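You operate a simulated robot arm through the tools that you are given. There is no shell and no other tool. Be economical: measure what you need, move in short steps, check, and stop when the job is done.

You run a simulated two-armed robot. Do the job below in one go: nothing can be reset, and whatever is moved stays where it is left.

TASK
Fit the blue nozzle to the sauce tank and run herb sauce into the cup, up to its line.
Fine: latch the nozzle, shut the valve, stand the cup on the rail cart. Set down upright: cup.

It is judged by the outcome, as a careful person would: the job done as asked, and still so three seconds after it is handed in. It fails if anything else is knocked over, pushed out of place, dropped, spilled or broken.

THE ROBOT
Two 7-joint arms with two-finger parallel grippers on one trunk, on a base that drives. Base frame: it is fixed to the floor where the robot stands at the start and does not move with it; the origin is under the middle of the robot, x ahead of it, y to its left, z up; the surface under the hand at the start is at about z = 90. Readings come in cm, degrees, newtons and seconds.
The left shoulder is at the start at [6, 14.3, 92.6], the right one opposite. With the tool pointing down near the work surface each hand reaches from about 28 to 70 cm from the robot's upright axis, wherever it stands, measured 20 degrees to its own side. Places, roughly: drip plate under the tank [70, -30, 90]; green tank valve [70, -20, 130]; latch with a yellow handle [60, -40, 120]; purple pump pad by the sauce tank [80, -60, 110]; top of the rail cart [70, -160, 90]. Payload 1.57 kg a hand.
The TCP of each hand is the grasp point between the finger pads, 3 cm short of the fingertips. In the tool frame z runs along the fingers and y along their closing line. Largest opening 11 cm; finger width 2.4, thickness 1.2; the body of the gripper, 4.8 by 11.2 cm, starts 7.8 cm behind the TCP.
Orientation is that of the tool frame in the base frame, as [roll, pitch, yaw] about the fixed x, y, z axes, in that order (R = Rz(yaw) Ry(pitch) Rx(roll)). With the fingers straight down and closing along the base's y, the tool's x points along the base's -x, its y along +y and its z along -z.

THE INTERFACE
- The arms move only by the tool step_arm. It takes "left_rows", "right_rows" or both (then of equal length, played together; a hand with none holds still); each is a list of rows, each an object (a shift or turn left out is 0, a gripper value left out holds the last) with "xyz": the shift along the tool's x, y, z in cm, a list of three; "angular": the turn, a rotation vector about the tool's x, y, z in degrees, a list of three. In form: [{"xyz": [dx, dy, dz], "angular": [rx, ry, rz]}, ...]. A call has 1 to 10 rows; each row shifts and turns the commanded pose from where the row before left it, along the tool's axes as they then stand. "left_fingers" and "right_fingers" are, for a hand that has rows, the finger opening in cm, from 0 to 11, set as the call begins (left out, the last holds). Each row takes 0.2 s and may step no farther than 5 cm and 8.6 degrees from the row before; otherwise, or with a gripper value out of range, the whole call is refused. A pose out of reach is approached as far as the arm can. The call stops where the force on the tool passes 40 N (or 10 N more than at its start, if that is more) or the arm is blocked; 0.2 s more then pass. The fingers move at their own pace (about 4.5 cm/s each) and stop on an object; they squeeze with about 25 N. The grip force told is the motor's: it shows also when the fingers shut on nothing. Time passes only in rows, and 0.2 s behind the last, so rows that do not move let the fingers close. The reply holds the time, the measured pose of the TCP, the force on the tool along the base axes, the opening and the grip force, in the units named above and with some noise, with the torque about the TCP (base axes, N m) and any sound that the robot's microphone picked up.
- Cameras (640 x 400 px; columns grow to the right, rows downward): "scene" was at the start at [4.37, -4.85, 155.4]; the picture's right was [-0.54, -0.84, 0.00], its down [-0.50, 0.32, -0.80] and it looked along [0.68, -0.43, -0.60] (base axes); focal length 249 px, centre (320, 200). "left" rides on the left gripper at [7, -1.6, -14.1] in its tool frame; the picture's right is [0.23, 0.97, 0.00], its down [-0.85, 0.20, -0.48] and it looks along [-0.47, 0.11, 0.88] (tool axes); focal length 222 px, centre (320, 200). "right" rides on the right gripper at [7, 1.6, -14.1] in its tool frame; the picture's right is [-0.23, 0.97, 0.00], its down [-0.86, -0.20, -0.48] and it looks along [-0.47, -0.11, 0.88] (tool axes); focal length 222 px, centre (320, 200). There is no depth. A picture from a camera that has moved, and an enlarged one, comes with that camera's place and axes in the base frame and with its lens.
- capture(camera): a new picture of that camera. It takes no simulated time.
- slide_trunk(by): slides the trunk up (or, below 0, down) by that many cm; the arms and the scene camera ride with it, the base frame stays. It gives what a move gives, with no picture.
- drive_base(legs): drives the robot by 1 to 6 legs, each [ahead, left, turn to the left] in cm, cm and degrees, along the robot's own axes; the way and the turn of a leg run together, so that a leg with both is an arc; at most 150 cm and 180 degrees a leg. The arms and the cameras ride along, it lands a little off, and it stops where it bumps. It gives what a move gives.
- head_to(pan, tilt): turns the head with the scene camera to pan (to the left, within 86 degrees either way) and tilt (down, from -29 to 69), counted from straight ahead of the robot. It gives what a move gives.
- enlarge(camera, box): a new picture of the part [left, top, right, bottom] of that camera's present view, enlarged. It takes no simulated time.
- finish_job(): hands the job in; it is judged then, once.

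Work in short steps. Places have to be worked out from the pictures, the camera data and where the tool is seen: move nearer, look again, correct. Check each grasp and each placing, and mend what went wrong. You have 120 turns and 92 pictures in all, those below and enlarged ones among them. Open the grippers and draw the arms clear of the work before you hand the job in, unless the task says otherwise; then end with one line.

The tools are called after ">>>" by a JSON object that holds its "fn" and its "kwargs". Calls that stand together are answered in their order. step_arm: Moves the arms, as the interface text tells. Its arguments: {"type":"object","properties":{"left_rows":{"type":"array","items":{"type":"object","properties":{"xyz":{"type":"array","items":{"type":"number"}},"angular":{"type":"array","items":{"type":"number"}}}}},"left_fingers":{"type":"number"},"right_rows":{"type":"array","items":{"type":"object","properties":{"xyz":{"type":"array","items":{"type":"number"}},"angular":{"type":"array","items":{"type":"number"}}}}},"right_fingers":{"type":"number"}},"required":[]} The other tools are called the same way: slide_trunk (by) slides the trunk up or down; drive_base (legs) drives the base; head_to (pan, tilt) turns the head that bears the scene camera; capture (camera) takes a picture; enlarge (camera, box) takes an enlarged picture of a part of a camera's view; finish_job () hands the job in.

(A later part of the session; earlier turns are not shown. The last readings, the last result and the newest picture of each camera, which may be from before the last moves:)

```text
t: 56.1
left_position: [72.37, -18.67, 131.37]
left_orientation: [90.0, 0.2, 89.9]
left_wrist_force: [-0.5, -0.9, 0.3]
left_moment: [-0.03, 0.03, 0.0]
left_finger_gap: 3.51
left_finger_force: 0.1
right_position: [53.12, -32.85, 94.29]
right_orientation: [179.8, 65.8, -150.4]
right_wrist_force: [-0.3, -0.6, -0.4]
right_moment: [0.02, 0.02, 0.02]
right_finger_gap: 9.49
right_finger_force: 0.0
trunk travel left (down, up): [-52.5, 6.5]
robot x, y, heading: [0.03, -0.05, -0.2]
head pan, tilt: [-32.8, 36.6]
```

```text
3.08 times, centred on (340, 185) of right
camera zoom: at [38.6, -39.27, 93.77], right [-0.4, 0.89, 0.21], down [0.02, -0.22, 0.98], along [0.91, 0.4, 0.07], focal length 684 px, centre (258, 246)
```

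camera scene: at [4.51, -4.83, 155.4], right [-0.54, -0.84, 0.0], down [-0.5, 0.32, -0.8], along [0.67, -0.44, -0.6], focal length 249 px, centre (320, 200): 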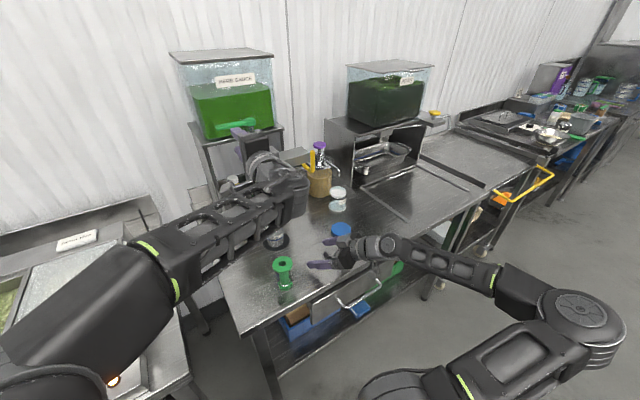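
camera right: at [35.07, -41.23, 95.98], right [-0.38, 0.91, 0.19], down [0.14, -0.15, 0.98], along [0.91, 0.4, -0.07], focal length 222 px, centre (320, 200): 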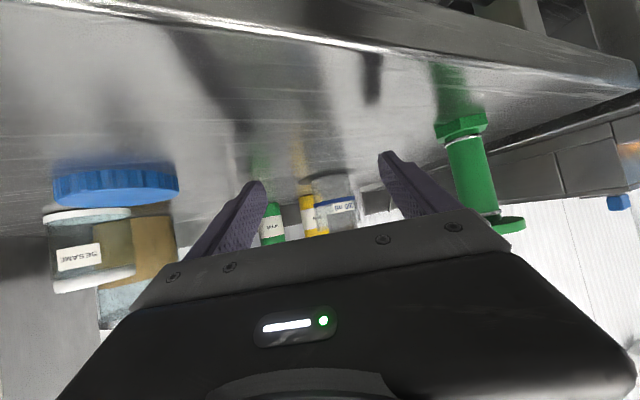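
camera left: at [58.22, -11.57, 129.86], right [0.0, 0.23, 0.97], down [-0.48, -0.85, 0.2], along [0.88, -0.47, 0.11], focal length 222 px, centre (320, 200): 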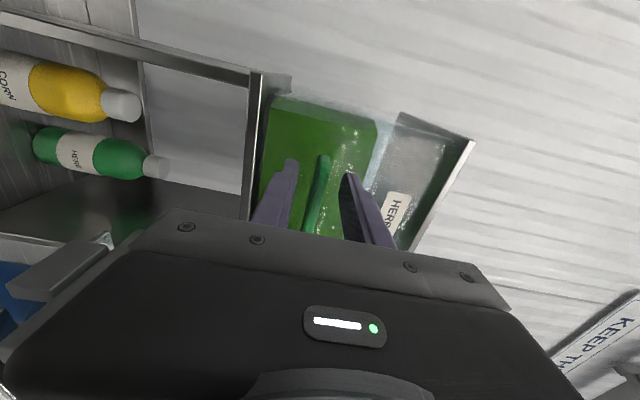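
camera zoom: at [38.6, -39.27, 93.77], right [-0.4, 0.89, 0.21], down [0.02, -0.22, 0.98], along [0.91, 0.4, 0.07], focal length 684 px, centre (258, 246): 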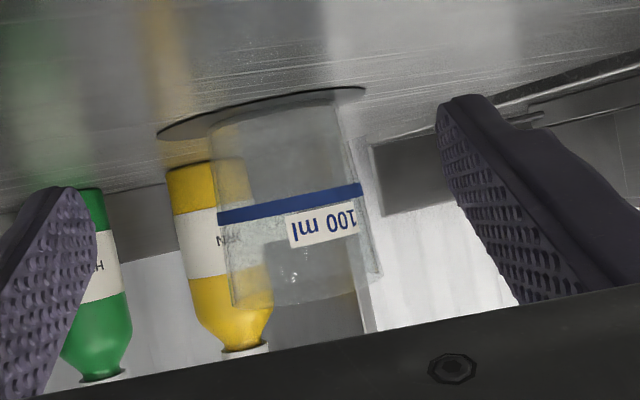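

Views are excellent: the right camera sees the 100 ml line and the scene camera sees the cup. The lever is between the left pads, so I'll close on it.

>>> {"fn": "step_arm", "kwargs": {"left_rows": [{}, {}, {}], "left_fingers": 0}}

```text
t: 56.9
left_position: [72.47, -18.63, 131.32]
left_orientation: [90.0, 0.1, 89.9]
left_wrist_force: [-4.2, 2.3, -7.6]
left_moment: [0.44, -0.27, -0.06]
left_finger_gap: 0.96
left_finger_force: 26.3
right_position: [53.08, -32.99, 94.3]
right_orientation: [179.7, 65.8, -150.4]
right_wrist_force: [0.5, 0.1, -0.7]
right_moment: [-0.02, 0.0, -0.01]
right_finger_gap: 9.5
right_finger_force: 0.1
trunk travel left (down, up): [-52.5, 6.5]
robot x, y, heading: [0.15, 0.12, -0.2]
head pan, tilt: [-32.8, 36.6]
```

The lever is gripped (0.96 cm). I'll swing it toward -x by 20° first.

>>> {"fn": "step_arm", "kwargs": {"left_rows": [{"xyz": [-0.12, -0.15, -1.28]}, {"xyz": [-0.33, 0, -1.25]}]}}

>>> {"fn": "enlarge", "kwargs": {"camera": "right", "box": [240, 120, 440, 250]}}

```text
t: 57.5
left_position: [70.04, -18.85, 131.3]
left_orientation: [90.0, 0.1, 90.1]
left_wrist_force: [11.5, 2.9, 3.2]
left_moment: [0.52, 0.06, 0.78]
left_finger_gap: 0.98
left_finger_force: 27.8
right_position: [53.25, -32.99, 94.23]
right_orientation: [179.6, 65.8, -150.6]
right_wrist_force: [-0.3, 0.2, 0.2]
right_moment: [0.01, 0.02, 0.02]
right_finger_gap: 9.51
right_finger_force: 0.0
trunk travel left (down, up): [-52.5, 6.5]
robot x, y, heading: [0.23, -0.0, -0.1]
head pan, tilt: [-32.8, 36.6]
```

```text
3.08 times, centred on (340, 185) of right
camera zoom: at [38.75, -39.24, 93.73], right [-0.4, 0.89, 0.21], down [0.03, -0.22, 0.98], along [0.91, 0.4, 0.06], focal length 684 px, centre (258, 246)
```

zoom: 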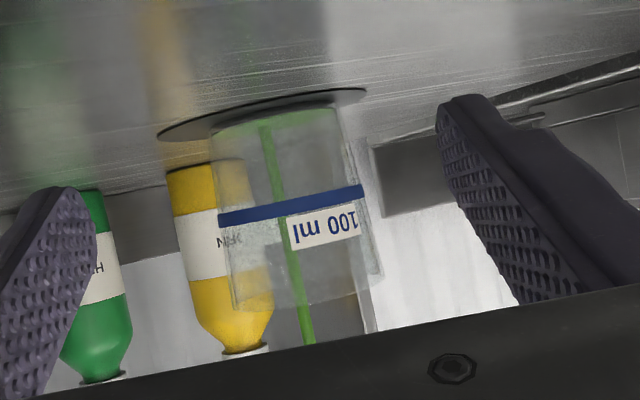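

A thin stream falls cleanly into the cup. I'll hold this opening and wait 1 s to gauge the fill rate.

>>> {"fn": "step_arm", "kwargs": {"left_rows": [{}, {}, {}, {}]}}

>>> {"fn": "enlarge", "kwargs": {"camera": "right", "box": [240, 120, 440, 250]}}

```text
t: 58.5
left_position: [69.93, -18.91, 131.32]
left_orientation: [90.0, 0.2, 90.1]
left_wrist_force: [10.6, 6.5, 6.2]
left_moment: [0.53, 0.0, 0.82]
left_finger_gap: 0.98
left_finger_force: 27.5
right_position: [53.08, -32.76, 94.21]
right_orientation: [179.8, 65.8, -150.4]
right_wrist_force: [-0.4, -0.1, -0.6]
right_moment: [0.0, -0.05, 0.01]
right_finger_gap: 9.53
right_finger_force: 0.2
trunk travel left (down, up): [-52.5, 6.5]
robot x, y, heading: [-0.19, -0.11, 0.0]
head pan, tilt: [-32.8, 36.6]
```

```text
3.08 times, centred on (340, 185) of right
camera zoom: at [38.68, -39.21, 93.76], right [-0.4, 0.89, 0.21], down [0.03, -0.22, 0.98], along [0.92, 0.4, 0.06], focal length 684 px, centre (258, 246)
```

zoom: 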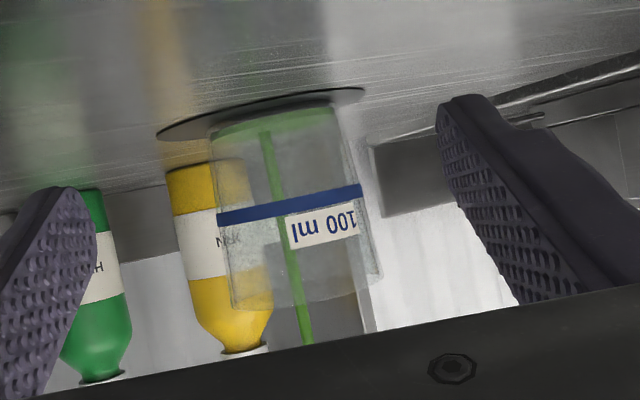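

About 8 px of rise per second against roughly 85 px to the line. I'll wait 3 s.

>>> {"fn": "step_arm", "kwargs": {"left_rows": [{}, {}, {}, {}, {}, {}, {}, {}, {}, {}]}}

>>> {"fn": "step_arm", "kwargs": {"left_rows": [{}, {}, {}, {}]}}

>>> {"fn": "enlarge", "kwargs": {"camera": "right", "box": [240, 120, 440, 250]}}

```text
t: 60.7
left_position: [69.91, -18.99, 131.35]
left_orientation: [90.0, 0.2, 90.0]
left_wrist_force: [8.7, 7.6, 8.3]
left_moment: [0.52, -0.05, 0.89]
left_finger_gap: 0.98
left_finger_force: 28.5
right_position: [53.02, -32.94, 94.16]
right_orientation: [180.0, 65.8, -150.3]
right_wrist_force: [-0.1, -0.4, 0.0]
right_moment: [-0.01, -0.04, -0.03]
right_finger_gap: 9.5
right_finger_force: 0.1
trunk travel left (down, up): [-52.5, 6.5]
robot x, y, heading: [0.05, 0.16, -0.1]
head pan, tilt: [-32.8, 36.6]
```

```text
t: 61.7
left_position: [69.89, -19.04, 131.35]
left_orientation: [90.0, 0.2, 89.9]
left_wrist_force: [8.6, 8.0, 8.1]
left_moment: [0.52, -0.09, 0.86]
left_finger_gap: 1.0
left_finger_force: 28.4
right_position: [53.09, -32.71, 94.14]
right_orientation: [180.0, 65.8, -150.2]
right_wrist_force: [0.0, 0.1, 0.7]
right_moment: [-0.01, 0.01, -0.03]
right_finger_gap: 9.49
right_finger_force: 0.1
trunk travel left (down, up): [-52.5, 6.5]
robot x, y, heading: [0.2, 0.23, -0.0]
head pan, tilt: [-32.8, 36.6]
```

```text
3.08 times, centred on (340, 185) of right
camera zoom: at [38.64, -39.2, 93.79], right [-0.4, 0.89, 0.21], down [0.03, -0.22, 0.98], along [0.92, 0.4, 0.06], focal length 684 px, centre (258, 246)
```

zoom: 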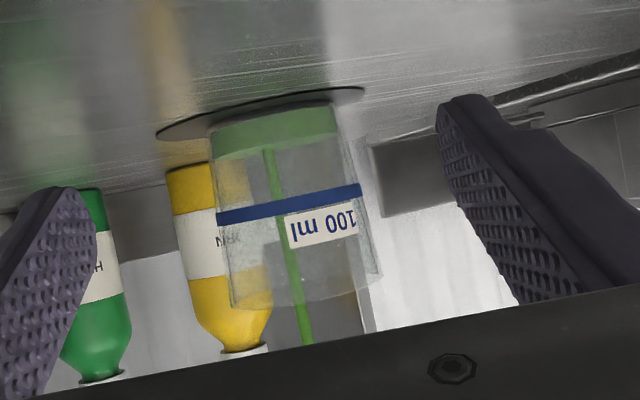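

About 6.3 px/s, with some 60 px remaining to the band. I'll wait about 6 s more.

>>> {"fn": "step_arm", "kwargs": {"left_rows": [{}, {}, {}, {}, {}, {}, {}, {}, {}, {}]}}

>>> {"fn": "step_arm", "kwargs": {"left_rows": [{}, {}, {}, {}, {}, {}, {}, {}, {}, {}]}}

>>> {"fn": "step_arm", "kwargs": {"left_rows": [{}, {}, {}, {}, {}, {}]}}

>>> {"fn": "enlarge", "kwargs": {"camera": "right", "box": [290, 140, 390, 200]}}

```text
t: 63.9
left_position: [69.85, -18.98, 131.35]
left_orientation: [90.0, 0.3, 90.0]
left_wrist_force: [8.4, 7.7, 8.3]
left_moment: [0.54, -0.06, 0.82]
left_finger_gap: 0.99
left_finger_force: 27.8
right_position: [53.06, -32.87, 94.21]
right_orientation: [180.0, 65.9, -150.3]
right_wrist_force: [-0.3, 0.3, 0.0]
right_moment: [-0.02, -0.04, 0.01]
right_finger_gap: 9.52
right_finger_force: 0.0
trunk travel left (down, up): [-52.5, 6.5]
robot x, y, heading: [0.46, -0.07, 0.0]
head pan, tilt: [-32.8, 36.6]
```

```text
t: 66.1
left_position: [69.82, -18.93, 131.37]
left_orientation: [90.1, 0.2, 89.9]
left_wrist_force: [8.4, 7.3, 8.6]
left_moment: [0.56, -0.07, 0.71]
left_finger_gap: 0.97
left_finger_force: 27.9
right_position: [53.15, -32.79, 94.25]
right_orientation: [179.9, 65.8, -150.3]
right_wrist_force: [-0.9, -0.3, -0.1]
right_moment: [-0.01, 0.01, -0.01]
right_finger_gap: 9.49
right_finger_force: 0.0
trunk travel left (down, up): [-52.5, 6.5]
robot x, y, heading: [0.52, -0.05, 0.1]
head pan, tilt: [-32.8, 36.6]
```

```text
t: 67.5
left_position: [69.89, -18.87, 131.26]
left_orientation: [90.1, 0.3, 90.0]
left_wrist_force: [6.7, 7.9, 8.4]
left_moment: [0.52, -0.08, 0.78]
left_finger_gap: 0.99
left_finger_force: 28.4
right_position: [53.05, -32.76, 94.32]
right_orientation: [179.9, 65.7, -150.2]
right_wrist_force: [0.3, 0.8, 0.1]
right_moment: [-0.01, -0.03, -0.01]
right_finger_gap: 9.47
right_finger_force: 0.0
trunk travel left (down, up): [-52.5, 6.5]
robot x, y, heading: [0.26, 0.26, 0.2]
head pan, tilt: [-32.8, 36.6]
```

```text
6.40 times, centred on (340, 170) of right
camera zoom: at [38.63, -39.2, 93.79], right [-0.4, 0.89, 0.21], down [0.02, -0.22, 0.98], along [0.92, 0.4, 0.07], focal length 1422 px, centre (192, 392)
```

zoom: 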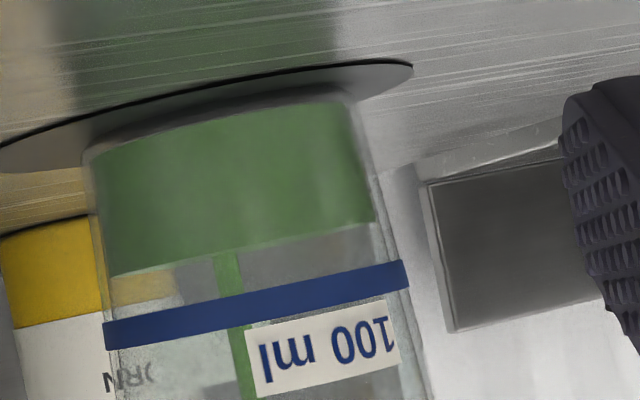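

Level is at row 255 in this view, rising about 13 px/s, with the band centre at about 297. I'll wait 2 s and check.

>>> {"fn": "step_arm", "kwargs": {"left_rows": [{}, {}, {}, {}, {}, {}, {}, {}, {}]}}

>>> {"fn": "enlarge", "kwargs": {"camera": "right", "box": [290, 140, 390, 200]}}

```text
t: 69.5
left_position: [69.84, -18.83, 131.28]
left_orientation: [90.0, 0.2, 90.0]
left_wrist_force: [6.9, 6.8, 7.1]
left_moment: [0.53, -0.04, 0.7]
left_finger_gap: 1.0
left_finger_force: 28.4
right_position: [53.04, -32.76, 94.36]
right_orientation: [179.8, 65.8, -150.3]
right_wrist_force: [0.5, 0.8, 0.5]
right_moment: [0.04, 0.01, -0.01]
right_finger_gap: 9.48
right_finger_force: 0.1
trunk travel left (down, up): [-52.5, 6.5]
robot x, y, heading: [0.1, -0.08, 0.1]
head pan, tilt: [-32.8, 36.6]
```

```text
6.40 times, centred on (340, 170) of right
camera zoom: at [38.63, -39.2, 93.79], right [-0.4, 0.89, 0.21], down [0.02, -0.22, 0.98], along [0.92, 0.4, 0.07], focal length 1422 px, centre (192, 392)
```

zoom: 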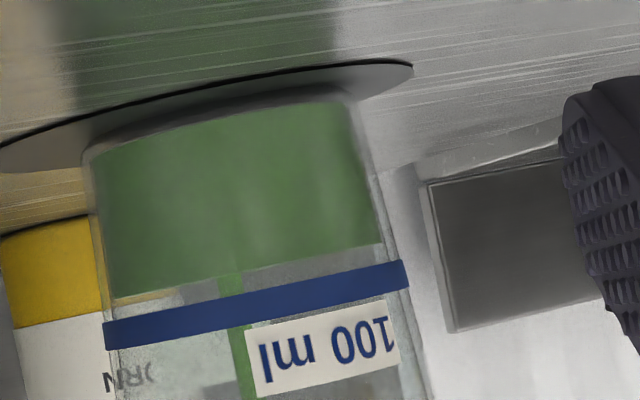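

Rate is now about 9 px/s with about 26 px to the band's centre. I'll wait 2 s and look once more before closing.

>>> {"fn": "step_arm", "kwargs": {"left_rows": [{}, {}, {}, {}, {}, {}, {}, {}, {}]}}

>>> {"fn": "enlarge", "kwargs": {"camera": "right", "box": [290, 140, 390, 200]}}

```text
t: 71.5
left_position: [69.8, -18.99, 131.37]
left_orientation: [89.9, 0.3, 90.0]
left_wrist_force: [6.5, 7.8, 6.2]
left_moment: [0.49, -0.05, 0.67]
left_finger_gap: 1.01
left_finger_force: 27.9
right_position: [53.17, -32.93, 94.14]
right_orientation: [180.0, 65.9, -150.3]
right_wrist_force: [-0.5, 0.0, -0.4]
right_moment: [-0.01, -0.01, 0.01]
right_finger_gap: 9.51
right_finger_force: 0.0
trunk travel left (down, up): [-52.5, 6.5]
robot x, y, heading: [-0.08, 0.2, -0.3]
head pan, tilt: [-32.8, 36.6]
```

```text
6.40 times, centred on (340, 170) of right
camera zoom: at [38.62, -39.2, 93.79], right [-0.4, 0.89, 0.21], down [0.02, -0.22, 0.98], along [0.92, 0.4, 0.07], focal length 1422 px, centre (192, 392)
```

zoom: 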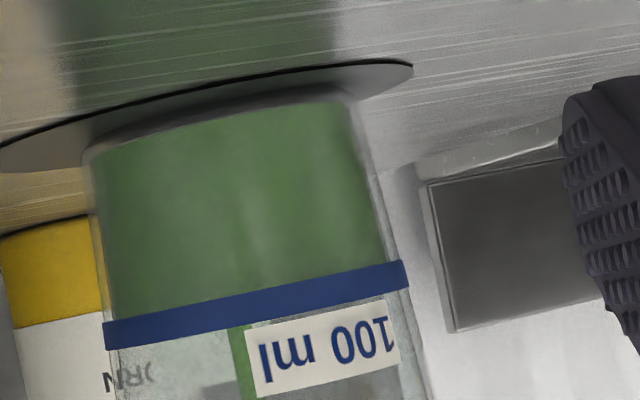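

The level has reached the band. I'll shut the valve now by reversing the arc with a slight overshoot to the stop.

>>> {"fn": "step_arm", "kwargs": {"left_rows": [{"xyz": [0.33, 0, 1.35]}, {"xyz": [0.12, 0, 1.4]}, {"xyz": [0, 0, 0.2]}]}}

>>> {"fn": "enlarge", "kwargs": {"camera": "right", "box": [240, 120, 440, 250]}}

>>> {"fn": "capture", "kwargs": {"camera": "left"}}

```text
t: 72.3
left_position: [72.55, -19.06, 131.23]
left_orientation: [90.1, 0.2, 89.6]
left_wrist_force: [-12.3, -3.8, -2.0]
left_moment: [0.65, 0.04, -0.75]
left_finger_gap: 1.01
left_finger_force: 28.6
right_position: [52.9, -33.14, 94.25]
right_orientation: [179.8, 66.0, -150.4]
right_wrist_force: [0.0, -0.8, -0.1]
right_moment: [-0.01, 0.0, 0.0]
right_finger_gap: 9.5
right_finger_force: 0.1
trunk travel left (down, up): [-52.5, 6.5]
robot x, y, heading: [0.4, -0.07, 0.1]
head pan, tilt: [-32.8, 36.6]
```

```text
3.08 times, centred on (340, 185) of right
camera zoom: at [38.43, -39.39, 93.79], right [-0.4, 0.89, 0.21], down [0.02, -0.22, 0.98], along [0.92, 0.4, 0.07], focal length 684 px, centre (258, 246)
```

zoom: 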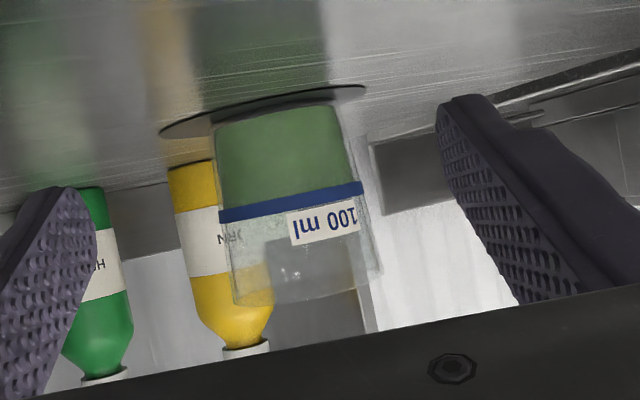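

```text
20 pictures are left
camera left: at [58.32, -11.89, 129.72], right [0.0, 0.23, 0.97], down [-0.48, -0.85, 0.2], along [0.87, -0.47, 0.11], focal length 222 px, centre (320, 200)
```

left: 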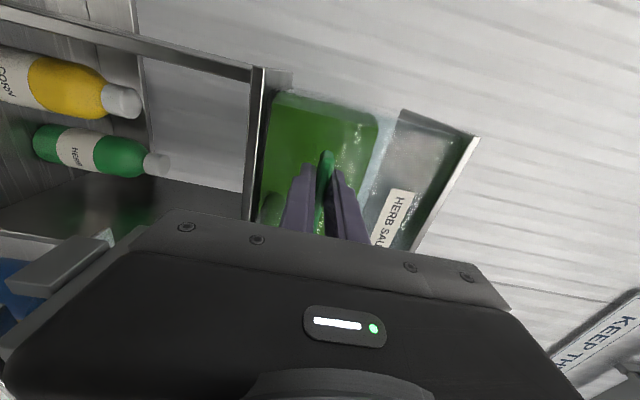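

The stream has stopped and the level is within the band. I'll press the lever a touch further to its stop, release it, and inspect the level closely.

>>> {"fn": "step_arm", "kwargs": {"left_rows": [{"xyz": [0, 0, 0.4]}, {}]}}

>>> {"fn": "enlarge", "kwargs": {"camera": "right", "box": [290, 140, 390, 200]}}

>>> {"fn": "enlarge", "kwargs": {"camera": "scene", "box": [250, 205, 300, 250]}}

```text
t: 72.9
left_position: [72.76, -18.96, 131.31]
left_orientation: [90.0, 0.1, 89.7]
left_wrist_force: [-23.1, -4.9, -9.8]
left_moment: [0.35, 0.16, -0.23]
left_finger_gap: 0.97
left_finger_force: 27.7
right_position: [52.82, -33.04, 94.36]
right_orientation: [179.8, 65.9, -150.4]
right_wrist_force: [0.1, 1.3, -0.1]
right_moment: [0.01, 0.02, -0.01]
right_finger_gap: 9.51
right_finger_force: 0.0
trunk travel left (down, up): [-52.5, 6.5]
robot x, y, heading: [0.16, 0.07, -0.4]
head pan, tilt: [-32.8, 36.6]
```

```text
6.40 times, centred on (340, 170) of right
camera zoom: at [38.37, -39.39, 93.81], right [-0.4, 0.89, 0.21], down [0.02, -0.22, 0.98], along [0.91, 0.4, 0.07], focal length 1422 px, centre (192, 392)
```

zoom: 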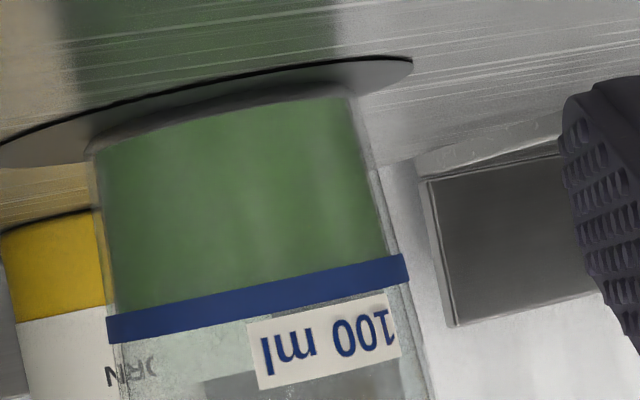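

```text
8.89 times, centred on (275, 228) of scene
camera zoom: at [4.18, -5.0, 155.39], right [-0.54, -0.84, 0.0], down [-0.5, 0.32, -0.8], along [0.68, -0.44, -0.59], focal length 2214 px, centre (720, -44)
```

zoom: 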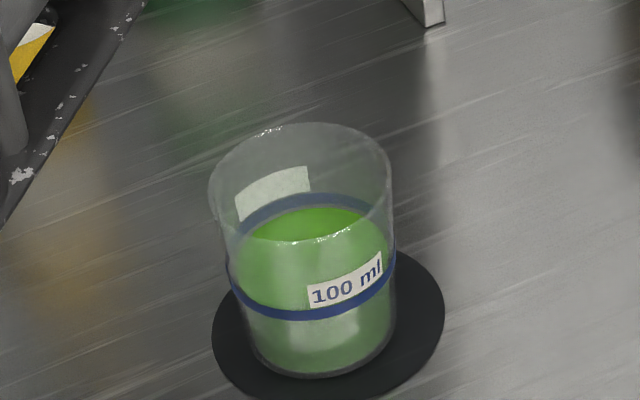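

The surface sits at the blue band in both views and the valve is at its stop. I'll release the lever and withdraw the left hand straight back.

>>> {"fn": "step_arm", "kwargs": {"left_rows": [{"xyz": [0, 0, -0.4]}, {}, {}, {"xyz": [0, 0, -4]}, {"xyz": [0, 0, -4.5]}, {"xyz": [0, 0, -4.5]}, {"xyz": [4, 0, 0]}, {"xyz": [4, 0, -2]}, {"xyz": [3, 0, -3]}], "left_fingers": 3.5}}

>>> {"fn": "enlarge", "kwargs": {"camera": "scene", "box": [180, 90, 360, 260]}}

```text
t: 74.9
left_position: [54.58, -7.56, 131.36]
left_orientation: [90.1, 0.2, 89.9]
left_wrist_force: [-1.1, 0.3, -0.5]
left_moment: [0.0, 0.01, -0.03]
left_finger_gap: 3.5
left_finger_force: 0.0
right_position: [53.07, -32.84, 94.15]
right_orientation: [179.8, 65.9, -150.4]
right_wrist_force: [0.5, 0.0, 0.0]
right_moment: [0.03, 0.0, -0.01]
right_finger_gap: 9.51
right_finger_force: 0.1
trunk travel left (down, up): [-52.5, 6.5]
robot x, y, heading: [-0.43, -0.09, -0.1]
head pan, tilt: [-32.8, 36.6]
```

```text
2.35 times, centred on (270, 175) of scene
camera zoom: at [4.49, -4.76, 155.4], right [-0.54, -0.84, 0.0], down [-0.5, 0.32, -0.8], along [0.68, -0.44, -0.6], focal length 586 px, centre (438, 259)
```

zoom: 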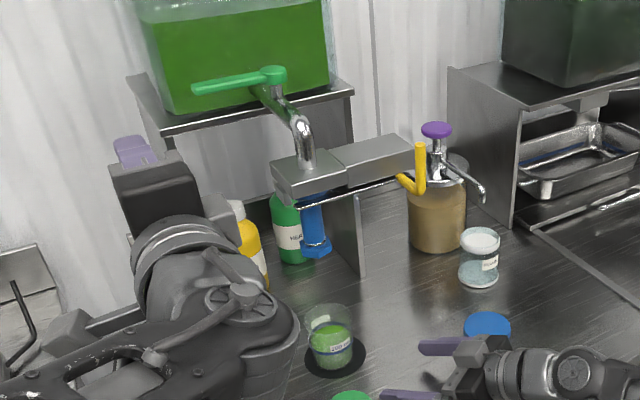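

The lever is back in its closed position and nothing drips. I'll draw the left hand further back, and return the right hand to its 40° pitch, still on the line to the cup.

>>> {"fn": "step_arm", "kwargs": {"left_rows": [{"xyz": [2, 0, -4]}, {"xyz": [0, 0, -4.5]}, {"xyz": [0, 0, -4.5]}, {"xyz": [0, 0, -3]}], "right_rows": [{"angular": [0, 8, 0]}, {"angular": [0, 8, 0]}, {}, {}]}}

>>> {"fn": "step_arm", "kwargs": {"right_rows": [{"xyz": [-1.93, 0, 2.3]}, {"xyz": [-2.57, 0, 3.06]}, {"xyz": [-2.57, 0, 3.06]}, {"xyz": [-1.8, 0, 2.14]}, {}]}}

>>> {"fn": "enlarge", "kwargs": {"camera": "scene", "box": [220, 180, 340, 260]}}

```text
t: 75.9
left_position: [38.76, -5.76, 131.27]
left_orientation: [90.1, 0.2, 90.0]
left_wrist_force: [0.6, 0.3, -0.4]
left_moment: [0.0, -0.05, -0.02]
left_finger_gap: 3.5
left_finger_force: 0.0
right_position: [53.04, -32.88, 94.35]
right_orientation: [179.8, 49.8, -150.3]
right_wrist_force: [0.2, 0.6, 0.7]
right_moment: [0.01, 0.0, -0.01]
right_finger_gap: 9.49
right_finger_force: 0.1
trunk travel left (down, up): [-52.5, 6.5]
robot x, y, heading: [0.03, 0.05, -0.2]
head pan, tilt: [-32.8, 36.6]
```

```text
t: 77.1
left_position: [38.6, -5.62, 131.25]
left_orientation: [90.0, 0.1, 89.9]
left_wrist_force: [-0.6, 0.1, 0.2]
left_moment: [0.02, -0.02, 0.02]
left_finger_gap: 3.5
left_finger_force: 0.0
right_position: [64.85, -26.11, 94.2]
right_orientation: [179.8, 49.9, -150.4]
right_wrist_force: [0.1, -0.8, 0.6]
right_moment: [-0.02, 0.03, 0.01]
right_finger_gap: 9.51
right_finger_force: 0.0
trunk travel left (down, up): [-52.5, 6.5]
robot x, y, heading: [0.59, -0.23, -0.1]
head pan, tilt: [-32.8, 36.6]
```

```text
5.00 times, centred on (280, 220) of scene
camera zoom: at [4.52, -4.87, 155.4], right [-0.54, -0.84, 0.0], down [-0.5, 0.32, -0.8], along [0.67, -0.44, -0.6], focal length 1246 px, centre (520, 100)
```

zoom: 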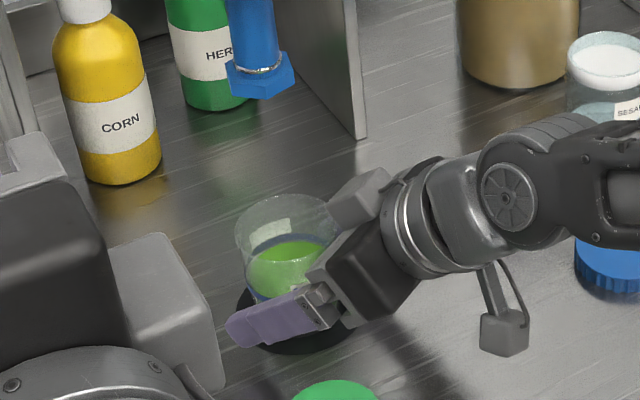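

The hand is around the cup as before. I'll close, check the grip, then lift gently.

>>> {"fn": "step_arm", "kwargs": {"right_rows": [{}, {}, {}, {}], "right_fingers": 0}}

>>> {"fn": "step_arm", "kwargs": {"right_rows": [{"xyz": [-0.6, 0, -0.5]}, {"xyz": [-0.77, 0, -0.64]}, {"xyz": [-0.77, 0, -0.64]}]}}

>>> {"fn": "enlarge", "kwargs": {"camera": "scene", "box": [220, 180, 340, 260]}}

```text
t: 78.1
left_position: [38.77, -5.62, 131.23]
left_orientation: [90.1, 0.2, 90.0]
left_wrist_force: [-0.3, 1.1, -0.2]
left_moment: [-0.02, 0.0, 0.0]
left_finger_gap: 3.52
left_finger_force: 0.1
right_position: [64.93, -26.14, 94.19]
right_orientation: [179.9, 50.0, -150.3]
right_wrist_force: [0.8, -0.5, 0.6]
right_moment: [-0.03, -0.03, -0.02]
right_finger_gap: 6.09
right_finger_force: 24.5
trunk travel left (down, up): [-52.5, 6.5]
robot x, y, heading: [0.28, -0.08, -0.4]
head pan, tilt: [-32.8, 36.6]
```

```text
t: 78.9
left_position: [38.77, -5.68, 131.25]
left_orientation: [90.1, 0.2, 89.9]
left_wrist_force: [-0.4, 0.0, 0.0]
left_moment: [0.0, -0.02, -0.02]
left_finger_gap: 3.5
left_finger_force: 0.0
right_position: [64.86, -26.02, 97.01]
right_orientation: [179.8, 49.9, -150.3]
right_wrist_force: [1.2, -0.9, -1.1]
right_moment: [0.0, 0.01, -0.01]
right_finger_gap: 6.11
right_finger_force: 25.4
trunk travel left (down, up): [-52.5, 6.5]
robot x, y, heading: [0.4, 0.22, -0.1]
head pan, tilt: [-32.8, 36.6]
```

```text
5.00 times, centred on (280, 220) of scene
camera zoom: at [4.54, -4.86, 155.4], right [-0.54, -0.84, 0.0], down [-0.5, 0.32, -0.8], along [0.67, -0.44, -0.6], focal length 1246 px, centre (520, 100)
```

zoom: 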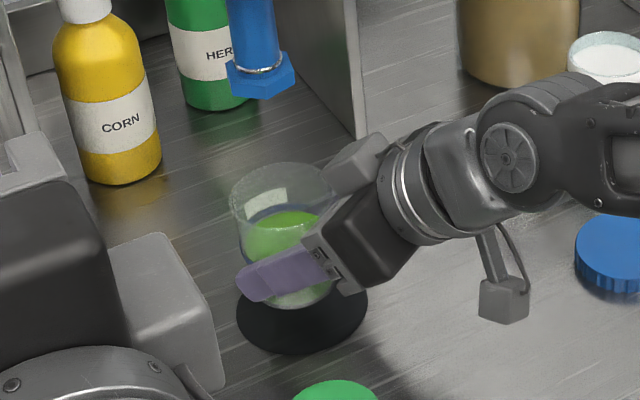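

The full cup is held. I'll draw it back along the same clear line at a gentle pace, then raise it.

>>> {"fn": "step_arm", "kwargs": {"right_rows": [{"xyz": [0.8, 0, -0.95]}, {"xyz": [1.41, 0, -1.68]}, {"xyz": [1.6, 0, -1.9]}, {"xyz": [1.6, 0, -1.9]}, {"xyz": [1.6, 0, -1.9]}, {"xyz": [1.6, 0, -1.9]}, {"xyz": [1.6, 0, -1.9]}, {"xyz": [1.6, 0, -1.9]}, {"xyz": [1.41, 0, -1.68]}, {"xyz": [0.8, 0, -0.95]}]}}

>>> {"fn": "step_arm", "kwargs": {"right_rows": [{"xyz": [-0.8, 0, -0.65]}, {"xyz": [-1.2, 0, -1.0]}, {"xyz": [-1.5, 0, -1.25]}, {"xyz": [-1.5, 0, -1.25]}, {"xyz": [-1.2, 0, -1.0]}, {"xyz": [-0.8, 0, -0.65]}]}}

>>> {"fn": "head_to", "kwargs": {"pan": -70, "tilt": 35}}

>>> {"fn": "capture", "kwargs": {"camera": "scene"}}

```text
t: 81.1
left_position: [38.75, -5.6, 131.18]
left_orientation: [90.0, 0.1, 89.9]
left_wrist_force: [-0.2, 0.4, -0.9]
left_moment: [-0.03, 0.03, 0.01]
left_finger_gap: 3.53
left_finger_force: 0.2
right_position: [46.01, -36.85, 97.11]
right_orientation: [179.9, 49.8, -150.3]
right_wrist_force: [0.4, 0.2, -1.4]
right_moment: [0.0, 0.04, 0.02]
right_finger_gap: 6.08
right_finger_force: 24.4
trunk travel left (down, up): [-52.5, 6.5]
robot x, y, heading: [0.28, -0.18, 0.2]
head pan, tilt: [-32.8, 36.6]
```

```text
t: 82.5
left_position: [38.84, -5.71, 131.25]
left_orientation: [89.9, 0.2, 89.8]
left_wrist_force: [0.5, 0.3, 0.1]
left_moment: [-0.01, 0.0, -0.02]
left_finger_gap: 3.5
left_finger_force: 0.1
right_position: [46.16, -36.89, 106.14]
right_orientation: [179.7, 49.8, -150.2]
right_wrist_force: [-0.4, 0.2, -1.1]
right_moment: [-0.02, -0.01, 0.0]
right_finger_gap: 6.12
right_finger_force: 24.7
trunk travel left (down, up): [-52.5, 6.5]
robot x, y, heading: [0.24, -0.14, 0.1]
head pan, tilt: [-32.8, 36.6]
```

```text
t: 83.5
left_position: [38.9, -5.65, 131.19]
left_orientation: [90.1, 0.2, 89.9]
left_wrist_force: [0.2, -0.5, -0.4]
left_moment: [0.02, -0.01, 0.01]
left_finger_gap: 3.5
left_finger_force: 0.2
right_position: [46.15, -36.85, 106.19]
right_orientation: [179.8, 49.9, -150.4]
right_wrist_force: [-0.7, 0.5, -0.9]
right_moment: [0.0, 0.01, 0.01]
right_finger_gap: 6.08
right_finger_force: 24.7
trunk travel left (down, up): [-52.5, 6.5]
robot x, y, heading: [-0.12, 0.26, -0.3]
head pan, tilt: [-70.0, 35.0]
```

```text
14 pictures are left
camera scene: at [0.23, -8.42, 155.63], right [-0.94, -0.34, 0.0], down [-0.2, 0.54, -0.82], along [0.28, -0.77, -0.57], focal length 249 px, centre (320, 200)
```

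scene: 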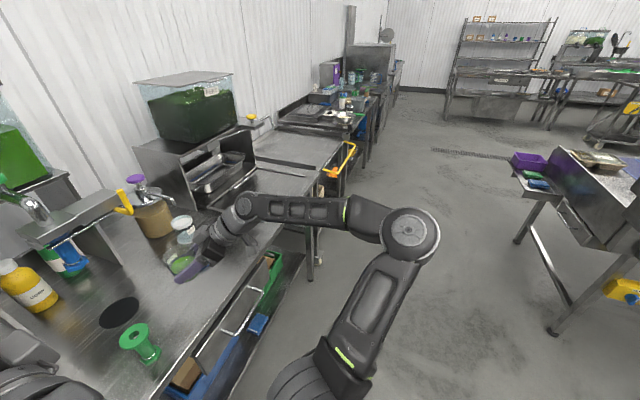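

The cart's flat top is visible with its yellow handle, roughly x 43–98, y -115…-175. I'll drive back 18 cm and then sideways to the right 110 cm with the cup held at z≈106, in clear aisle space.

>>> {"fn": "drive_base", "kwargs": {"legs": [[-18, 0, 0], [0, -55, 0], [0, -55, 0]]}}

>>> {"fn": "head_to", "kwargs": {"pan": -30, "tilt": 38}}

>>> {"fn": "capture", "kwargs": {"camera": "scene"}}

```text
t: 90.6
left_position: [20.1, -116.62, 131.22]
left_orientation: [90.1, 0.1, 89.7]
left_wrist_force: [1.2, 0.1, -0.1]
left_moment: [0.0, 0.0, 0.05]
left_finger_gap: 3.51
left_finger_force: 0.0
right_position: [27.27, -147.65, 106.12]
right_orientation: [179.8, 49.9, -150.6]
right_wrist_force: [0.1, -1.2, -1.9]
right_moment: [0.01, 0.03, 0.01]
right_finger_gap: 6.08
right_finger_force: 25.2
trunk travel left (down, up): [-52.5, 6.5]
robot x, y, heading: [-18.59, -110.74, -0.4]
head pan, tilt: [-70.0, 35.0]
```

```text
t: 91.7
left_position: [20.11, -116.52, 131.28]
left_orientation: [90.1, 0.1, 89.8]
left_wrist_force: [-0.3, -0.2, 0.0]
left_moment: [0.04, -0.02, -0.01]
left_finger_gap: 3.5
left_finger_force: 0.2
right_position: [27.3, -147.73, 106.11]
right_orientation: [179.8, 49.9, -150.7]
right_wrist_force: [0.1, 0.1, -0.4]
right_moment: [-0.03, -0.02, 0.05]
right_finger_gap: 6.09
right_finger_force: 24.8
trunk travel left (down, up): [-52.5, 6.5]
robot x, y, heading: [-18.11, -111.0, -0.2]
head pan, tilt: [-30.0, 38.0]
```

```text
13 pictures are left
camera scene: at [-13.98, -115.16, 155.18], right [-0.51, -0.86, 0.0], down [-0.53, 0.31, -0.79], along [0.68, -0.4, -0.62], focal length 249 px, centre (320, 200)
```

scene: 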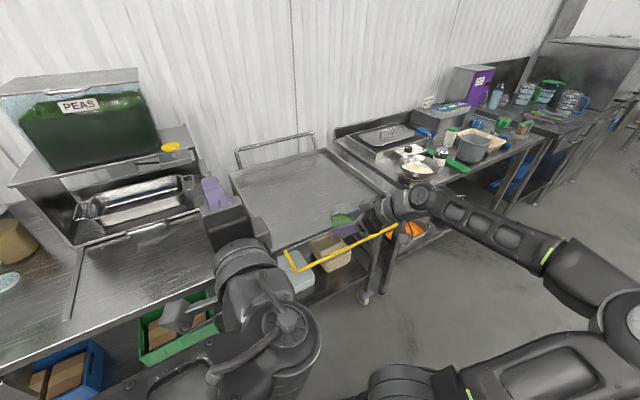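

The cart top spans about x 42–98, y -130…-184, and it's empty. I'll drive ahead 12 cm, then carry the cup out over the cart to about [60,-152].

>>> {"fn": "drive_base", "kwargs": {"legs": [[12, 0, 0]]}}

>>> {"fn": "step_arm", "kwargs": {"right_rows": [{"xyz": [-0.6, -0.8, 0.7]}, {"xyz": [-1.03, -1.42, 1.23]}, {"xyz": [-1.15, -1.6, 1.4]}, {"xyz": [-1.15, -1.6, 1.4]}, {"xyz": [-1.15, -1.6, 1.4]}, {"xyz": [-1.15, -1.6, 1.4]}, {"xyz": [-1.15, -1.6, 1.4]}, {"xyz": [-1.15, -1.6, 1.4]}, {"xyz": [-1.03, -1.42, 1.23]}, {"xyz": [-0.6, -0.8, 0.7]}]}}

>>> {"fn": "capture", "kwargs": {"camera": "scene"}}

>>> {"fn": "capture", "kwargs": {"camera": "right"}}

```text
t: 92.9
left_position: [32.34, -116.6, 131.06]
left_orientation: [90.1, 0.1, 89.6]
left_wrist_force: [0.8, -0.2, -0.7]
left_moment: [0.0, -0.01, 0.0]
left_finger_gap: 3.5
left_finger_force: 0.0
right_position: [39.58, -147.76, 105.99]
right_orientation: [179.8, 49.8, -150.6]
right_wrist_force: [1.2, -0.4, -2.2]
right_moment: [-0.02, -0.01, -0.01]
right_finger_gap: 6.07
right_finger_force: 24.4
trunk travel left (down, up): [-52.5, 6.5]
robot x, y, heading: [-6.59, -110.81, -0.3]
head pan, tilt: [-30.0, 38.0]
```

```text
t: 95.1
left_position: [32.15, -116.58, 131.14]
left_orientation: [90.0, 0.1, 89.7]
left_wrist_force: [0.9, 0.2, 0.3]
left_moment: [-0.01, 0.02, 0.01]
left_finger_gap: 3.48
left_finger_force: 0.2
right_position: [60.25, -152.15, 105.78]
right_orientation: [179.8, 49.9, -150.5]
right_wrist_force: [-0.1, -1.1, -1.2]
right_moment: [0.0, 0.01, 0.03]
right_finger_gap: 6.09
right_finger_force: 24.9
trunk travel left (down, up): [-52.5, 6.5]
robot x, y, heading: [-6.27, -110.76, -0.3]
head pan, tilt: [-30.0, 38.0]
```

```text
12 pictures are left
camera scene: at [-1.89, -115.22, 155.18], right [-0.5, -0.86, 0.0], down [-0.53, 0.31, -0.79], along [0.68, -0.4, -0.62], focal length 249 px, centre (320, 200)
```

scene: 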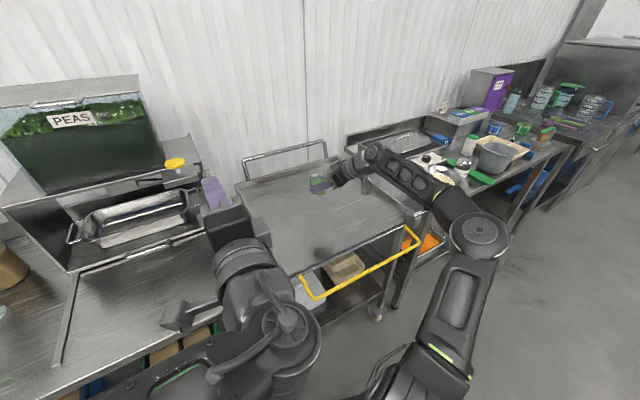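

```text
11 pictures are left
camera right: at [46.16, -158.24, 109.84], right [-0.35, 0.92, 0.18], down [0.26, -0.08, 0.96], along [0.9, 0.39, -0.21], focal length 222 px, centre (320, 200)
```

right: 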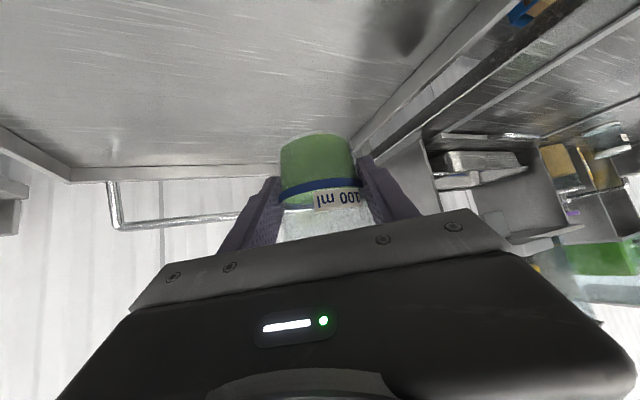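

The cup is over the cart's middle with clear space. I'll lower to about z 97.3, then feel for the surface.

>>> {"fn": "step_arm", "kwargs": {"right_rows": [{"xyz": [0.8, 0, 0.67]}, {"xyz": [1.3, 0, 1.09]}, {"xyz": [1.3, 0, 1.09]}, {"xyz": [1.3, 0, 1.09]}, {"xyz": [1.0, 0, 0.84]}, {"xyz": [0.6, 0, 0.5]}, {}]}}

>>> {"fn": "enlarge", "kwargs": {"camera": "right", "box": [200, 80, 440, 240]}}

```text
t: 96.7
left_position: [32.13, -116.53, 131.15]
left_orientation: [90.0, 0.3, 89.7]
left_wrist_force: [0.5, -0.3, -0.4]
left_moment: [0.02, -0.01, 0.0]
left_finger_gap: 3.49
left_finger_force: 0.1
right_position: [60.16, -152.17, 97.6]
right_orientation: [179.9, 49.7, -150.5]
right_wrist_force: [-0.2, 0.4, -2.0]
right_moment: [-0.02, 0.01, -0.03]
right_finger_gap: 6.08
right_finger_force: 24.9
trunk travel left (down, up): [-52.5, 6.5]
robot x, y, heading: [-6.34, -110.51, -0.0]
head pan, tilt: [-30.0, 38.0]
```

```text
2.50 times, centred on (320, 160) of right
camera zoom: at [46.05, -158.22, 101.59], right [-0.35, 0.92, 0.18], down [0.26, -0.08, 0.96], along [0.9, 0.39, -0.21], focal length 555 px, centre (320, 300)
```

zoom: 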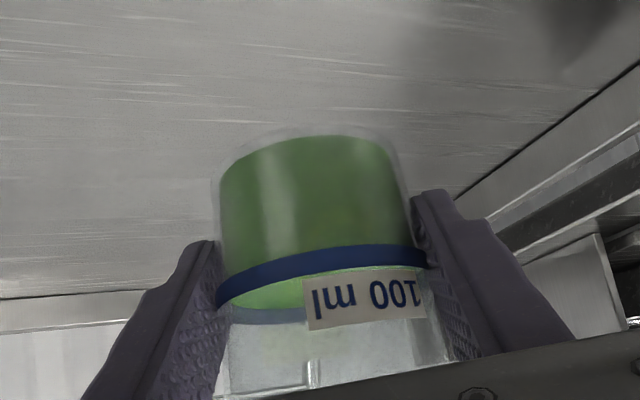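

Still free, so lower in finer steps.

>>> {"fn": "step_arm", "kwargs": {"right_rows": [{"xyz": [0.46, 0, 0.39]}, {"xyz": [0.46, 0, 0.39]}, {"xyz": [0.46, 0, 0.39]}, {"xyz": [0.38, 0, 0.32]}, {"xyz": [0.3, 0, 0.26]}]}}

```text
t: 97.9
left_position: [32.22, -116.53, 131.27]
left_orientation: [90.1, 0.2, 89.7]
left_wrist_force: [0.7, 0.9, 0.2]
left_moment: [0.0, -0.01, -0.03]
left_finger_gap: 3.5
left_finger_force: 0.0
right_position: [60.09, -152.02, 95.05]
right_orientation: [179.8, 49.8, -150.6]
right_wrist_force: [0.4, 0.5, -0.9]
right_moment: [-0.02, -0.02, 0.02]
right_finger_gap: 6.1
right_finger_force: 25.6
trunk travel left (down, up): [-52.5, 6.5]
robot x, y, heading: [-6.33, -110.61, -0.1]
head pan, tilt: [-30.0, 38.0]
```

>>> {"fn": "step_arm", "kwargs": {"right_rows": [{"xyz": [0.23, 0, 0.19]}, {"xyz": [0.23, 0, 0.19]}, {"xyz": [0.15, 0, 0.13]}]}}

>>> {"fn": "enlarge", "kwargs": {"camera": "right", "box": [200, 80, 440, 240]}}

```text
t: 98.7
left_position: [32.23, -116.55, 131.22]
left_orientation: [90.0, 0.2, 89.7]
left_wrist_force: [-0.4, 0.2, 0.1]
left_moment: [-0.05, 0.02, 0.0]
left_finger_gap: 3.51
left_finger_force: 0.0
right_position: [60.19, -152.22, 94.25]
right_orientation: [179.8, 49.8, -150.7]
right_wrist_force: [-1.0, -0.4, -0.7]
right_moment: [0.02, 0.02, 0.01]
right_finger_gap: 6.08
right_finger_force: 25.3
trunk travel left (down, up): [-52.5, 6.5]
robot x, y, heading: [-6.54, -110.75, -0.3]
head pan, tilt: [-30.0, 38.0]
```

```text
2.50 times, centred on (320, 160) of right
camera zoom: at [46.04, -158.24, 98.13], right [-0.35, 0.92, 0.18], down [0.26, -0.08, 0.96], along [0.9, 0.38, -0.21], focal length 555 px, centre (320, 300)
```

zoom: 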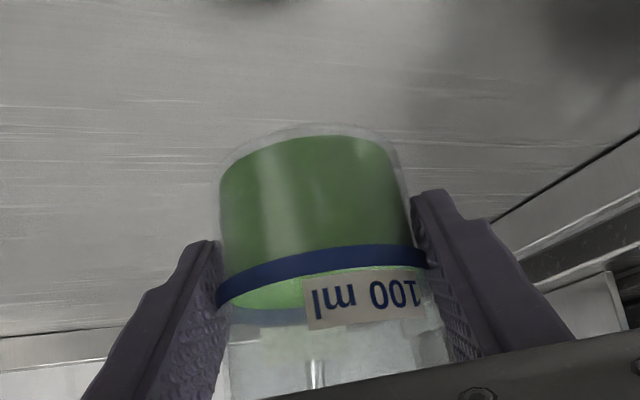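

No contact yet; continuing gently.

>>> {"fn": "step_arm", "kwargs": {"right_rows": [{"xyz": [0.19, 0, 0.16]}, {"xyz": [0.19, 0, 0.16]}]}}

>>> {"fn": "step_arm", "kwargs": {"right_rows": [{"xyz": [0.19, 0, 0.16]}, {"xyz": [0.12, 0, 0.1]}]}}

```text
t: 99.3
left_position: [32.14, -116.55, 131.11]
left_orientation: [90.0, 0.2, 89.7]
left_wrist_force: [0.0, -0.5, -0.4]
left_moment: [0.02, 0.0, 0.01]
left_finger_gap: 3.49
left_finger_force: 0.0
right_position: [60.14, -152.07, 93.7]
right_orientation: [179.9, 49.8, -150.5]
right_wrist_force: [-1.2, -0.2, -1.3]
right_moment: [-0.02, 0.02, -0.02]
right_finger_gap: 6.07
right_finger_force: 25.2
trunk travel left (down, up): [-52.5, 6.5]
robot x, y, heading: [-6.74, -110.86, -0.7]
head pan, tilt: [-30.0, 38.0]
```

```text
t: 99.9
left_position: [32.11, -116.69, 131.22]
left_orientation: [90.0, 0.2, 89.6]
left_wrist_force: [-0.4, 0.4, -0.2]
left_moment: [0.0, 0.0, 0.0]
left_finger_gap: 3.49
left_finger_force: 0.1
right_position: [60.08, -152.06, 93.35]
right_orientation: [179.9, 49.8, -150.6]
right_wrist_force: [0.5, 0.4, -1.3]
right_moment: [-0.07, 0.02, 0.03]
right_finger_gap: 6.09
right_finger_force: 24.9
trunk travel left (down, up): [-52.5, 6.5]
robot x, y, heading: [-6.85, -110.62, -0.2]
head pan, tilt: [-30.0, 38.0]
```

Still no contact at 93.35, so the cart top is a little lower. I'll check visually how far the cup is above it.

>>> {"fn": "enlarge", "kwargs": {"camera": "scene", "box": [280, 150, 400, 225]}}

```text
5.33 times, centred on (340, 188) of scene
camera zoom: at [-1.92, -115.22, 155.18], right [-0.5, -0.86, 0.0], down [-0.53, 0.31, -0.79], along [0.68, -0.4, -0.62], focal length 1329 px, centre (213, 267)
```

zoom: 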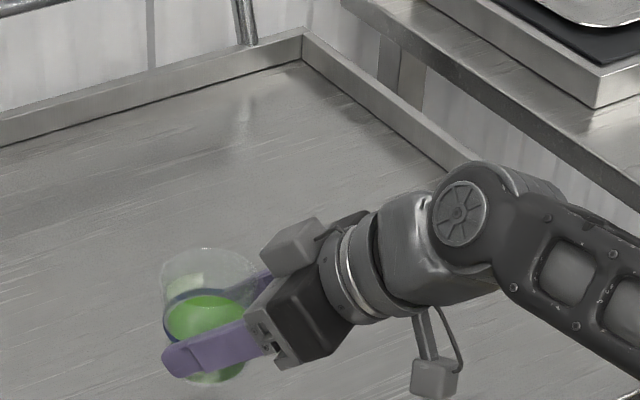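

The cart has a raised rim with a deck somewhat lower. I'll keep lowering in small steps until contact.

>>> {"fn": "step_arm", "kwargs": {"right_rows": [{"xyz": [0.23, 0, 0.19]}, {"xyz": [0.23, 0, 0.19]}, {"xyz": [0.19, 0, 0.16]}]}}

>>> {"fn": "step_arm", "kwargs": {"right_rows": [{"xyz": [0.19, 0, 0.16]}, {"xyz": [0.19, 0, 0.16]}]}}

```text
t: 100.7
left_position: [32.22, -116.52, 131.27]
left_orientation: [89.9, 0.2, 89.7]
left_wrist_force: [-0.2, 0.7, 0.0]
left_moment: [-0.01, 0.0, 0.01]
left_finger_gap: 3.49
left_finger_force: 0.0
right_position: [60.17, -152.16, 92.53]
right_orientation: [179.8, 49.8, -150.5]
right_wrist_force: [-0.5, -0.3, -2.0]
right_moment: [-0.04, 0.0, 0.02]
right_finger_gap: 6.09
right_finger_force: 25.2
trunk travel left (down, up): [-52.5, 6.5]
robot x, y, heading: [-6.56, -110.58, -0.3]
head pan, tilt: [-30.0, 38.0]
```

```text
t: 101.3
left_position: [32.26, -116.58, 131.18]
left_orientation: [90.0, 0.2, 89.7]
left_wrist_force: [0.1, 0.0, 0.3]
left_moment: [0.03, 0.02, 0.0]
left_finger_gap: 3.5
left_finger_force: 0.0
right_position: [60.14, -152.14, 92.01]
right_orientation: [179.9, 49.8, -150.4]
right_wrist_force: [0.0, 0.2, -1.9]
right_moment: [0.0, 0.02, -0.01]
right_finger_gap: 6.07
right_finger_force: 24.6
trunk travel left (down, up): [-52.5, 6.5]
robot x, y, heading: [-6.51, -110.11, -0.2]
head pan, tilt: [-30.0, 38.0]
```

>>> {"fn": "step_arm", "kwargs": {"right_rows": [{"xyz": [0.19, 0, 0.16]}, {"xyz": [0.19, 0, 0.16]}]}}

>>> {"fn": "enlarge", "kwargs": {"camera": "right", "box": [200, 80, 440, 240]}}

```text
t: 101.9
left_position: [32.29, -116.64, 131.16]
left_orientation: [90.0, 0.2, 89.6]
left_wrist_force: [0.3, -0.5, 0.8]
left_moment: [0.02, 0.02, -0.01]
left_finger_gap: 3.51
left_finger_force: 0.0
right_position: [60.04, -152.13, 91.48]
right_orientation: [179.8, 49.8, -150.6]
right_wrist_force: [-0.1, 0.0, -1.9]
right_moment: [0.0, 0.0, -0.02]
right_finger_gap: 6.08
right_finger_force: 24.8
trunk travel left (down, up): [-52.5, 6.5]
robot x, y, heading: [-6.64, -110.71, -0.2]
head pan, tilt: [-30.0, 38.0]
```

```text
2.50 times, centred on (320, 160) of right
camera zoom: at [46.02, -158.21, 95.38], right [-0.35, 0.92, 0.18], down [0.26, -0.08, 0.96], along [0.9, 0.39, -0.21], focal length 555 px, centre (320, 300)
```

zoom: 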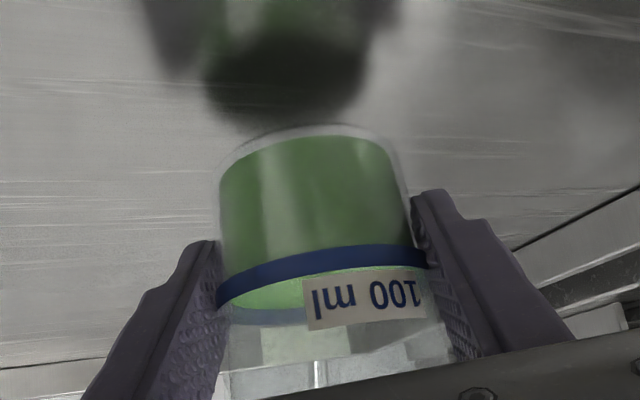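

The cup's reflection is now almost touching it, so under a centimetre is left. Continuing slowly.

>>> {"fn": "step_arm", "kwargs": {"right_rows": [{"xyz": [0.19, 0, 0.16]}, {"xyz": [0.19, 0, 0.16]}]}}

>>> {"fn": "step_arm", "kwargs": {"right_rows": [{"xyz": [0.15, 0, 0.13]}, {"xyz": [0.15, 0, 0.13]}]}}

```text
t: 102.5
left_position: [32.08, -116.58, 131.24]
left_orientation: [90.0, 0.1, 89.7]
left_wrist_force: [-0.5, -0.3, 0.4]
left_moment: [-0.01, 0.01, -0.01]
left_finger_gap: 3.48
left_finger_force: 0.2
right_position: [60.14, -152.08, 90.86]
right_orientation: [179.7, 49.9, -150.6]
right_wrist_force: [0.1, 0.6, -0.4]
right_moment: [-0.02, 0.02, -0.02]
right_finger_gap: 6.06
right_finger_force: 25.3
trunk travel left (down, up): [-52.5, 6.5]
robot x, y, heading: [-6.34, -110.84, -0.4]
head pan, tilt: [-30.0, 38.0]
```

```text
t: 103.1
left_position: [32.12, -116.58, 131.22]
left_orientation: [90.0, 0.2, 89.7]
left_wrist_force: [0.6, 0.9, 0.4]
left_moment: [0.01, -0.01, 0.0]
left_finger_gap: 3.52
left_finger_force: 0.0
right_position: [60.18, -152.1, 90.63]
right_orientation: [179.9, 49.8, -150.5]
right_wrist_force: [0.0, -0.1, -1.7]
right_moment: [-0.04, 0.0, 0.0]
right_finger_gap: 6.07
right_finger_force: 24.8
trunk travel left (down, up): [-52.5, 6.5]
robot x, y, heading: [-6.11, -110.57, -0.3]
head pan, tilt: [-30.0, 38.0]
```

>>> {"fn": "step_arm", "kwargs": {"right_rows": [{"xyz": [0.15, 0, 0.13]}, {"xyz": [0.15, 0, 0.13]}]}}

>>> {"fn": "step_arm", "kwargs": {"right_rows": [{"xyz": [0.15, 0, 0.13]}]}}

>>> {"fn": "enlarge", "kwargs": {"camera": "right", "box": [200, 80, 440, 240]}}

```text
t: 103.7
left_position: [32.15, -116.59, 131.14]
left_orientation: [90.0, 0.2, 89.7]
left_wrist_force: [0.3, -0.5, -0.2]
left_moment: [0.0, 0.02, 0.0]
left_finger_gap: 3.5
left_finger_force: 0.0
right_position: [60.12, -152.1, 90.14]
right_orientation: [179.9, 49.8, -150.6]
right_wrist_force: [0.7, -0.2, -2.4]
right_moment: [0.0, -0.01, -0.01]
right_finger_gap: 6.1
right_finger_force: 24.9
trunk travel left (down, up): [-52.5, 6.5]
robot x, y, heading: [-6.51, -110.86, 0.0]
head pan, tilt: [-30.0, 38.0]
```

```text
t: 104.1
left_position: [32.02, -116.57, 131.19]
left_orientation: [89.9, 0.1, 89.7]
left_wrist_force: [0.1, 0.4, 0.2]
left_moment: [0.01, -0.02, -0.01]
left_finger_gap: 3.51
left_finger_force: 0.0
right_position: [60.07, -152.05, 90.17]
right_orientation: [-180.0, 50.1, -150.5]
right_wrist_force: [-1.3, 0.0, 4.7]
right_moment: [-0.15, -0.09, -0.03]
right_finger_gap: 6.09
right_finger_force: 25.1
trunk travel left (down, up): [-52.5, 6.5]
robot x, y, heading: [-6.7, -110.64, -0.3]
head pan, tilt: [-30.0, 38.0]
```

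```text
2.50 times, centred on (320, 160) of right
camera zoom: at [46.03, -158.2, 94.03], right [-0.35, 0.92, 0.17], down [0.26, -0.08, 0.96], along [0.9, 0.38, -0.21], focal length 555 px, centre (320, 300)
```

zoom: 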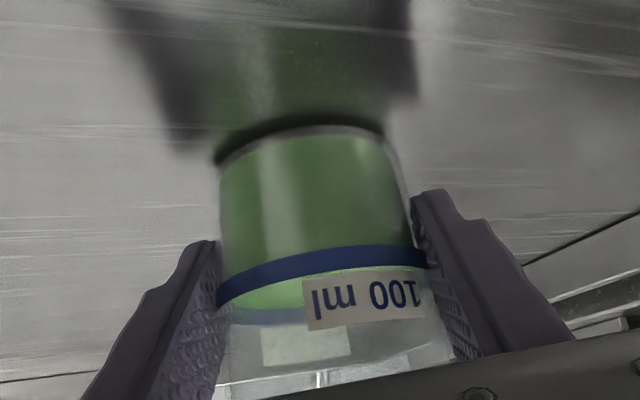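

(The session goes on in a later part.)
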